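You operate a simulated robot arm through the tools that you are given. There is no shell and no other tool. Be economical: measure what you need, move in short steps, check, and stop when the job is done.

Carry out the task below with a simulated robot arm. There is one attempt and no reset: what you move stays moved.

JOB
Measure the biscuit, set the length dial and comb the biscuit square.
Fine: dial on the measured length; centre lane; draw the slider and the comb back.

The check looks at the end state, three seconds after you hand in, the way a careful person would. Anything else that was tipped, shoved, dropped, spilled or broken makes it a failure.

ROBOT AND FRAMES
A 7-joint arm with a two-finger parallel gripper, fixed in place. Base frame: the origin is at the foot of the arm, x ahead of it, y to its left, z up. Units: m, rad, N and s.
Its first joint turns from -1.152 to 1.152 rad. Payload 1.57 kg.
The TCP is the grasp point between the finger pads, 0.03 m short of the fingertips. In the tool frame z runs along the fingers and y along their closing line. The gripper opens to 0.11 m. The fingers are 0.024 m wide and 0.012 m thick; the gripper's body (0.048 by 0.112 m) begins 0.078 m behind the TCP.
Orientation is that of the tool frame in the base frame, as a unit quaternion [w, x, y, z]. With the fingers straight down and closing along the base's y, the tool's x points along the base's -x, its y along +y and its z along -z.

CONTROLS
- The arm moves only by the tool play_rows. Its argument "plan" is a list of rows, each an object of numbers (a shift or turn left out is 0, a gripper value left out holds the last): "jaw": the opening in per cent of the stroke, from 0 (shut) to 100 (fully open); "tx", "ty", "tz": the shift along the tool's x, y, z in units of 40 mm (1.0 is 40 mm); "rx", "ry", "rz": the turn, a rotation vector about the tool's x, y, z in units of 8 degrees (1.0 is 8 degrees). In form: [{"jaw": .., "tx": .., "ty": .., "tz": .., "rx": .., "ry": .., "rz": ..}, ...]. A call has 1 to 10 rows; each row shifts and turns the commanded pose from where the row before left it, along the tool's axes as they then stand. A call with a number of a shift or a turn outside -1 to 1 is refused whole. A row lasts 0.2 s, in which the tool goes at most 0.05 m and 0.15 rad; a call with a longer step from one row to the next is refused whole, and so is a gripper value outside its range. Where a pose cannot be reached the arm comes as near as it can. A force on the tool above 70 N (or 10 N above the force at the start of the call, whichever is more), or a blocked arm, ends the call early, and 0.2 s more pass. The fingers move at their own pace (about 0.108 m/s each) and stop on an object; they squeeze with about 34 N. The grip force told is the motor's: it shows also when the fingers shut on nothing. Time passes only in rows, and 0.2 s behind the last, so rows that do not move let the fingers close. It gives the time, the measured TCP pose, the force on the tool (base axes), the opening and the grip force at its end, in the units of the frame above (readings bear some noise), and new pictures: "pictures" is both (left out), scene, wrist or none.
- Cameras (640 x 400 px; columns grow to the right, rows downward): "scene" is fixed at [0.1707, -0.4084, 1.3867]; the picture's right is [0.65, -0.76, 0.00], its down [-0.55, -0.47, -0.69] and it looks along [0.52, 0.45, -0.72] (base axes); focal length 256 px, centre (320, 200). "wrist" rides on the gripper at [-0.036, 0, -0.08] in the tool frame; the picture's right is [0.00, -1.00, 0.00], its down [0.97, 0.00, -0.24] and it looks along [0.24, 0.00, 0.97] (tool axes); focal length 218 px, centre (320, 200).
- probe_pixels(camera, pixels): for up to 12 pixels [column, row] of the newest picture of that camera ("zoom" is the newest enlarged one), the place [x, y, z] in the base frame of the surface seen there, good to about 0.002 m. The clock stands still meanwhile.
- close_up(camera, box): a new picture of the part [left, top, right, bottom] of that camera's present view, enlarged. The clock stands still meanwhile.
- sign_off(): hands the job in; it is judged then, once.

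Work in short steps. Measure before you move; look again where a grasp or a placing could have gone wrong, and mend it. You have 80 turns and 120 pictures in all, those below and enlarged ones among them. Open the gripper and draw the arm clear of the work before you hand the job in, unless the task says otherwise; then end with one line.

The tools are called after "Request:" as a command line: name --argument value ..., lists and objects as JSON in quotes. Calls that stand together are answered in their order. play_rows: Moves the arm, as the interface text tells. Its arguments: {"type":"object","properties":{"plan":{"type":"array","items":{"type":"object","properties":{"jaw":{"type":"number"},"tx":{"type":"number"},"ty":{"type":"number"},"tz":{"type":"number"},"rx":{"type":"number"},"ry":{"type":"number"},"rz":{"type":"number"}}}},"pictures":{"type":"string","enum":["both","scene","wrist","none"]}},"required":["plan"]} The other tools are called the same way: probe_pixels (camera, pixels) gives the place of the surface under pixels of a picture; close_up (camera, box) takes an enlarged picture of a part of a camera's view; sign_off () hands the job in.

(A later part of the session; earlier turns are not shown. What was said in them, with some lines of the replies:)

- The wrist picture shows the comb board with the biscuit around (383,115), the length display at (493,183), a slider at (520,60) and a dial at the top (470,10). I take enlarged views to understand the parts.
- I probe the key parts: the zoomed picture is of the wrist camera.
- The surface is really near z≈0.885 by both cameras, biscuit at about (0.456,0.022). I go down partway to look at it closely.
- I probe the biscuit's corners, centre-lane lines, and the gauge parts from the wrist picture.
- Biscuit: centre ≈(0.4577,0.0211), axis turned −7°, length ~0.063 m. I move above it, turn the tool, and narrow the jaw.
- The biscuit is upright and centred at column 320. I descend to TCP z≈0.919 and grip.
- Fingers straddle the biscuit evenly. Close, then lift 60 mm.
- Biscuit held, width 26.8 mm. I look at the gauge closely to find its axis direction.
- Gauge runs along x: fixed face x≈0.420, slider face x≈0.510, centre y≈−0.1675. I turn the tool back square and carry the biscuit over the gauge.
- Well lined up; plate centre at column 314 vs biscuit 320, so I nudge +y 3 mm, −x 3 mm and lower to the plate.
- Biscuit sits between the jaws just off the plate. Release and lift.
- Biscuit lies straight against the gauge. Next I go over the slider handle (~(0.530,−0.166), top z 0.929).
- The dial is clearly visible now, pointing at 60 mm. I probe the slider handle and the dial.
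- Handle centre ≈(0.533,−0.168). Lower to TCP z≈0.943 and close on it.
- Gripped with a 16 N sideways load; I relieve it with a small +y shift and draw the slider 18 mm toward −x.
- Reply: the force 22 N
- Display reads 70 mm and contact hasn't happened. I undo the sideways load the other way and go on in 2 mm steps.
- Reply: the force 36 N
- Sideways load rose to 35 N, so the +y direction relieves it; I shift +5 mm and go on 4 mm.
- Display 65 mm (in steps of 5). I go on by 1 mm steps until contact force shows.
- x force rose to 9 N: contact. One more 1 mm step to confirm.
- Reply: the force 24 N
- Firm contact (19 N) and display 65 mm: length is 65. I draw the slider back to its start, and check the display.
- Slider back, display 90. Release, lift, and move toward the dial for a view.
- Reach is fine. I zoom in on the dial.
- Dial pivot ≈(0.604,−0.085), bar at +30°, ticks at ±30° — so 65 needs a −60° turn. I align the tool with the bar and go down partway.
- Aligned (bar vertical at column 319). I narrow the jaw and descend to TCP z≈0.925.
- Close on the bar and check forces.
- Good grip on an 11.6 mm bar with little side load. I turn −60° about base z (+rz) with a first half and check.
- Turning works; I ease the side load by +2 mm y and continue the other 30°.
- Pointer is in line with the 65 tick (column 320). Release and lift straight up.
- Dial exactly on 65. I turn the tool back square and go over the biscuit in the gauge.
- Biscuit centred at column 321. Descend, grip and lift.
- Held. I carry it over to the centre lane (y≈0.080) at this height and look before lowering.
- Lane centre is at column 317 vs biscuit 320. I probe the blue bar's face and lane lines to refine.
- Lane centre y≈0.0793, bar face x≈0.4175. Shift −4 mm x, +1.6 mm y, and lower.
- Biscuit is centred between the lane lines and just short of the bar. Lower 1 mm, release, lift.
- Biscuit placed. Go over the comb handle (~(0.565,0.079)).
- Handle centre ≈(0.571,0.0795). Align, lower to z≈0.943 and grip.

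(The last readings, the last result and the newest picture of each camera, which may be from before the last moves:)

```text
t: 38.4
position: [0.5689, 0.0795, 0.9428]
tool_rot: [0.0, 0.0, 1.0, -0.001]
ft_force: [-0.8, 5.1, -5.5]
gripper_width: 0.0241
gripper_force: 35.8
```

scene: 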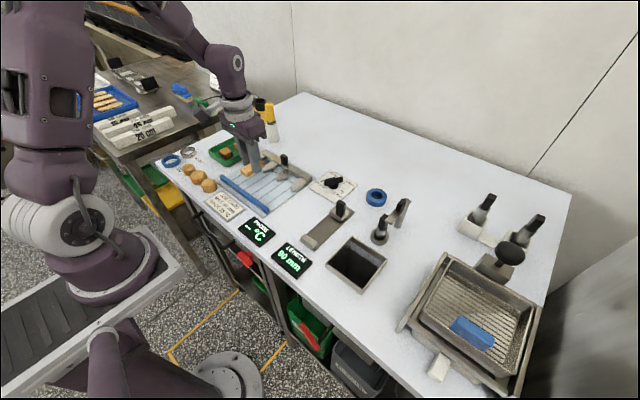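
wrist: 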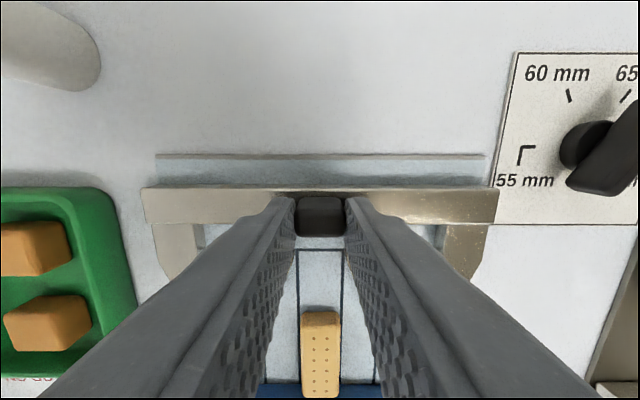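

Gripped with little side load. I draw the comb 40 mm toward −x and check.

Request:
play_rows --plan '[{"tx": 0.2}, {"tx": 0.2}, {"tx": 0.2}, {"tx": 0.2}, {"tx": 0.2}, {}]' --pictures "both"

Request:
close_up --camera "scene" --box '[215, 145, 315, 215]'

```text
t: 39.8
position: [0.5302, 0.0808, 0.941]
tool_rot: [0.001, -0.002, 1.0, 0.001]
ft_force: [0.8, 16.9, -4.6]
gripper_width: 0.0239
gripper_force: 35.9
```

scene: 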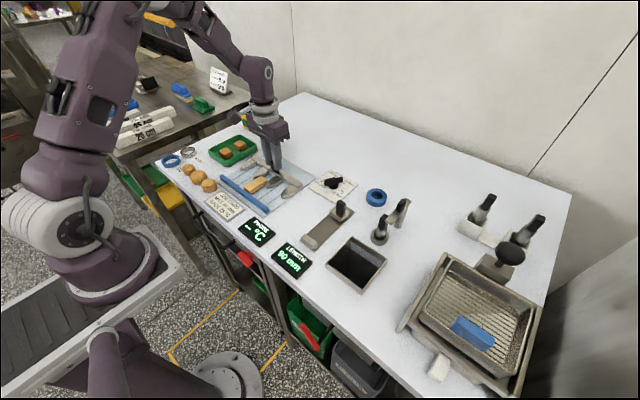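
wrist: 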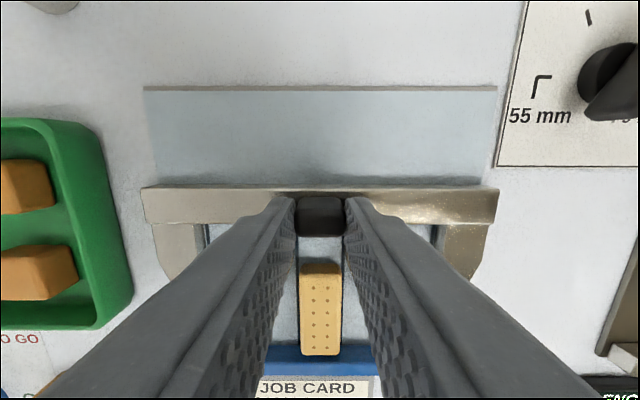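

```text
5.71 times, centred on (265, 180) of scene
```

zoom: 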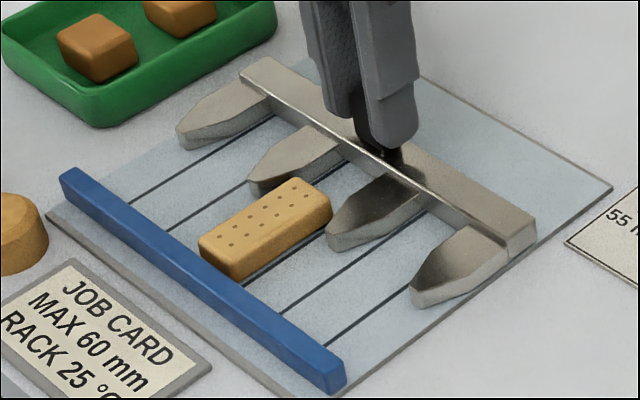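

Comb straddles the biscuit nicely. I ease the side load and advance 20 mm more.

Request:
play_rows --plan '[{"ty": 0.06}, {"tx": 0.17}, {"tx": 0.17}, {"tx": 0.16}, {}]' --pictures "wrist"

Request:
close_up --camera "scene" --box '[215, 145, 315, 215]'

```text
t: 41.0
position: [0.5094, 0.0801, 0.9419]
tool_rot: [0.0, 0.0, 1.0, -0.001]
ft_force: [2.3, -13.2, 1.4]
gripper_width: 0.0239
gripper_force: 35.7
```

wrist: 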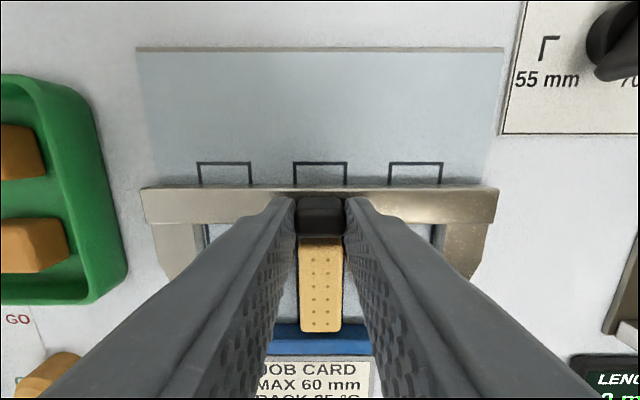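

```text
5.71 times, centred on (265, 180) of scene
```

zoom: 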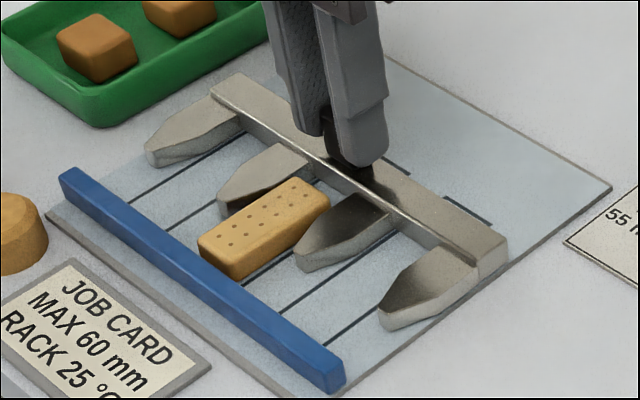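

Comb body is close to the biscuit's far end. I advance in 2 mm steps watching x force.

Request:
play_rows --plan '[{"ty": -0.025, "tx": 0.05}, {"tx": 0.05}, {}]' --pictures "none"

```text
t: 41.8
position: [0.5061, 0.0792, 0.9418]
tool_rot: [0.0, 0.001, 1.0, 0.001]
ft_force: [1.0, -14.6, 7.3]
gripper_width: 0.0239
gripper_force: 35.7
```

Request:
play_rows --plan '[{"ty": -0.03, "tx": 0.05}, {"tx": 0.05}, {}]' --pictures "none"

Request:
close_up --camera "scene" --box '[225, 155, 305, 210]'

```text
t: 42.6
position: [0.5023, 0.0792, 0.9421]
tool_rot: [0.001, -0.001, 1.0, 0.0]
ft_force: [0.6, -3.5, -2.1]
gripper_width: 0.0243
gripper_force: 36.4
```

```text
7.27 times, centred on (265, 182) of scene
```

zoom: 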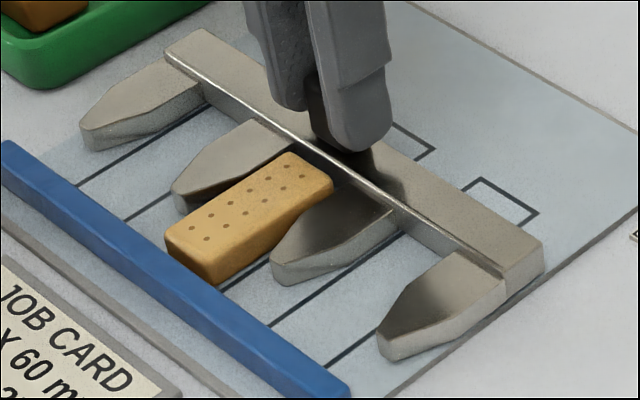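

Still no contact; continue in small steps.

Request:
play_rows --plan '[{"tx": 0.05}, {"tx": 0.05}, {}]' --pictures "none"

Request:
close_up --camera "scene" --box '[225, 155, 305, 210]'

```text
t: 43.4
position: [0.499, 0.0798, 0.9428]
tool_rot: [0.0, -0.001, 1.0, 0.001]
ft_force: [0.5, 7.4, 16.0]
gripper_width: 0.0241
gripper_force: 35.1
```

```text
7.27 times, centred on (265, 182) of scene
```

zoom: 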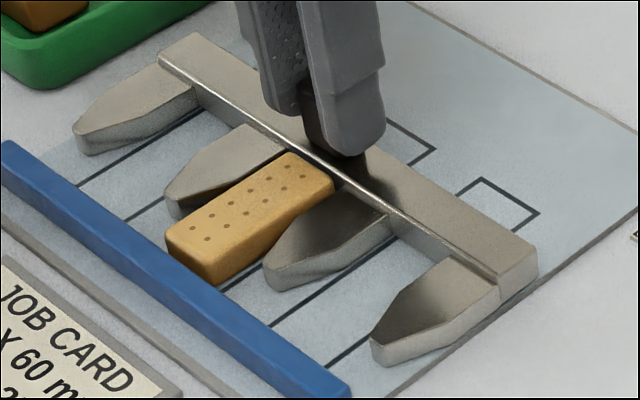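

Request:
play_rows --plan '[{"tx": 0.05}, {"tx": 0.05}, {}]' --pictures "none"

Request:
close_up --camera "scene" --box '[225, 155, 305, 210]'

```text
t: 44.2
position: [0.4941, 0.0796, 0.9427]
tool_rot: [0.001, -0.001, 1.0, 0.001]
ft_force: [0.7, 12.7, 13.5]
gripper_width: 0.0238
gripper_force: 35.9
```

```text
7.27 times, centred on (265, 182) of scene
```

zoom: 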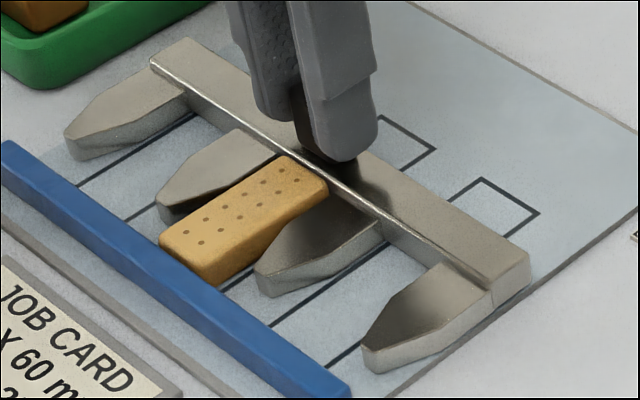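

The comb now pushes the biscuit toward the bar. 1 mm steps until it seats.

Request:
play_rows --plan '[{"tx": 0.025, "ty": 0.02}, {"tx": 0.025}, {}]' --pictures "none"

Request:
close_up --camera "scene" --box '[225, 155, 305, 210]'

```text
t: 45.0
position: [0.494, 0.0777, 0.9418]
tool_rot: [0.003, -0.002, 1.0, 0.001]
ft_force: [19.4, 11.1, 7.9]
gripper_width: 0.0236
gripper_force: 36.0
```

```text
7.27 times, centred on (265, 182) of scene
```

zoom: 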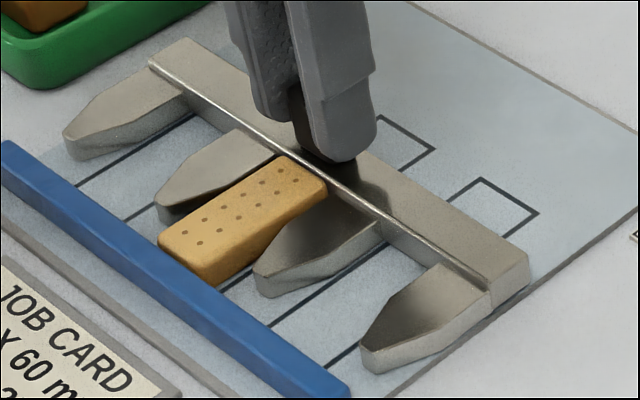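

x force 19 N: biscuit seated square against bar and comb. Draw the comb all the way back (78 mm).

Request:
play_rows --plan '[{"tx": -0.1}, {"tx": -0.25}, {"tx": -0.25}, {"tx": -0.25}, {"tx": -0.25}, {"tx": -0.25}, {"tx": -0.25}, {"tx": -0.2}, {"tx": -0.15}, {}]' --pictures "none"

Request:
close_up --camera "scene" --box '[215, 145, 315, 215]'

```text
t: 47.2
position: [0.5691, 0.0791, 0.9415]
tool_rot: [-0.002, -0.001, 1.0, 0.0]
ft_force: [-4.2, 10.4, -14.0]
gripper_width: 0.0239
gripper_force: 35.9
```

```text
5.71 times, centred on (265, 180) of scene
```

zoom: 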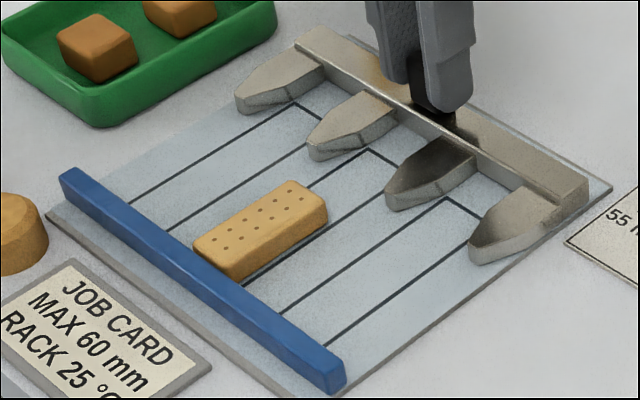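

Comb is back at its start, biscuit square in the centre lane. Release, lift and draw clear for a final look.

Request:
play_rows --plan '[{"jaw": 50}, {}, {"tz": -0.9}, {"tz": -1}, {"tz": -1}, {"tx": 0.9}, {"tx": 0.9}, {"tx": 0.9, "tz": -0.5}, {"tx": 0.9}, {}]' --pictures "both"

Request:
close_up --camera "wrist" --box '[180, 0, 500, 200]'

Request:
close_up --camera "scene" --box '[200, 140, 420, 280]'

```text
t: 49.4
position: [0.425, 0.0786, 1.0766]
tool_rot: [0.0, 0.0, 1.0, 0.001]
ft_force: [1.0, -0.3, -0.4]
gripper_width: 0.0549
gripper_force: 0.0
```

scene: 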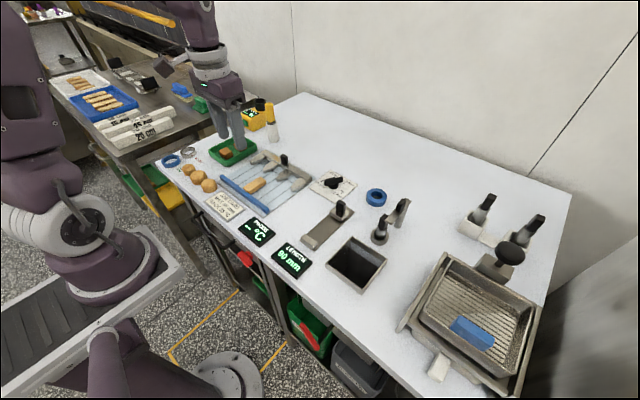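
wrist: 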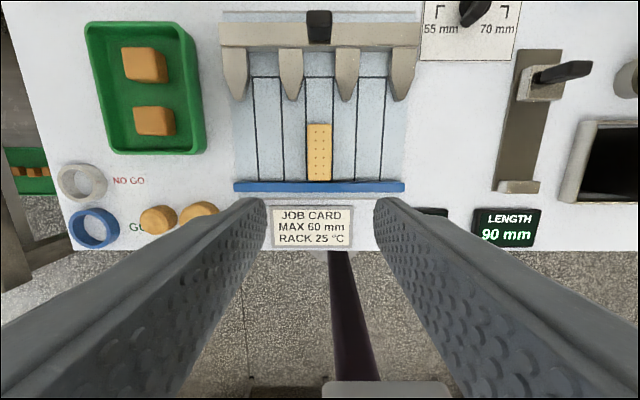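

```text
2.00 times, centred on (340, 100) of wrist
```

zoom: 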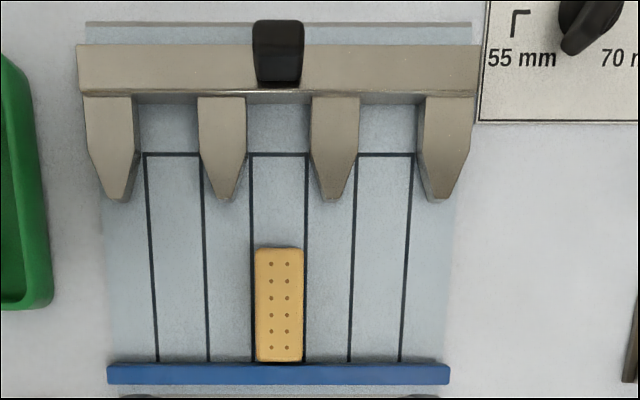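

```text
2.86 times, centred on (310, 210) of scene
```

zoom: 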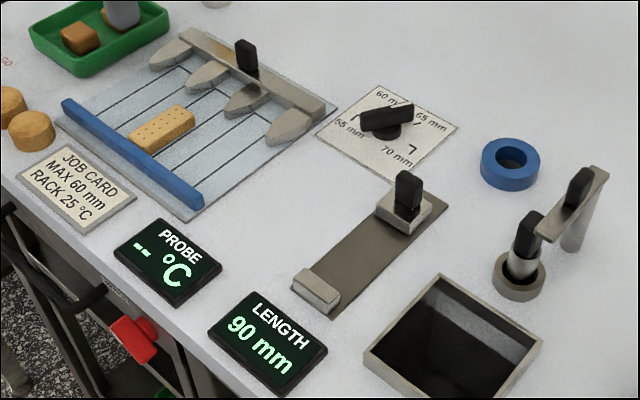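

The biscuit is square in the centre lane against the bar, the dial is on 65, and the slider (90 mm) and comb are back at their start positions. The gripper is open and clear, so I hand in.

Request:
sign_off

```text
The job is handed in.
```

The biscuit measured 65 mm and the dial is set to 65. The biscuit is combed square in the centre lane, and the slider and comb are drawn back; I have handed the job in.
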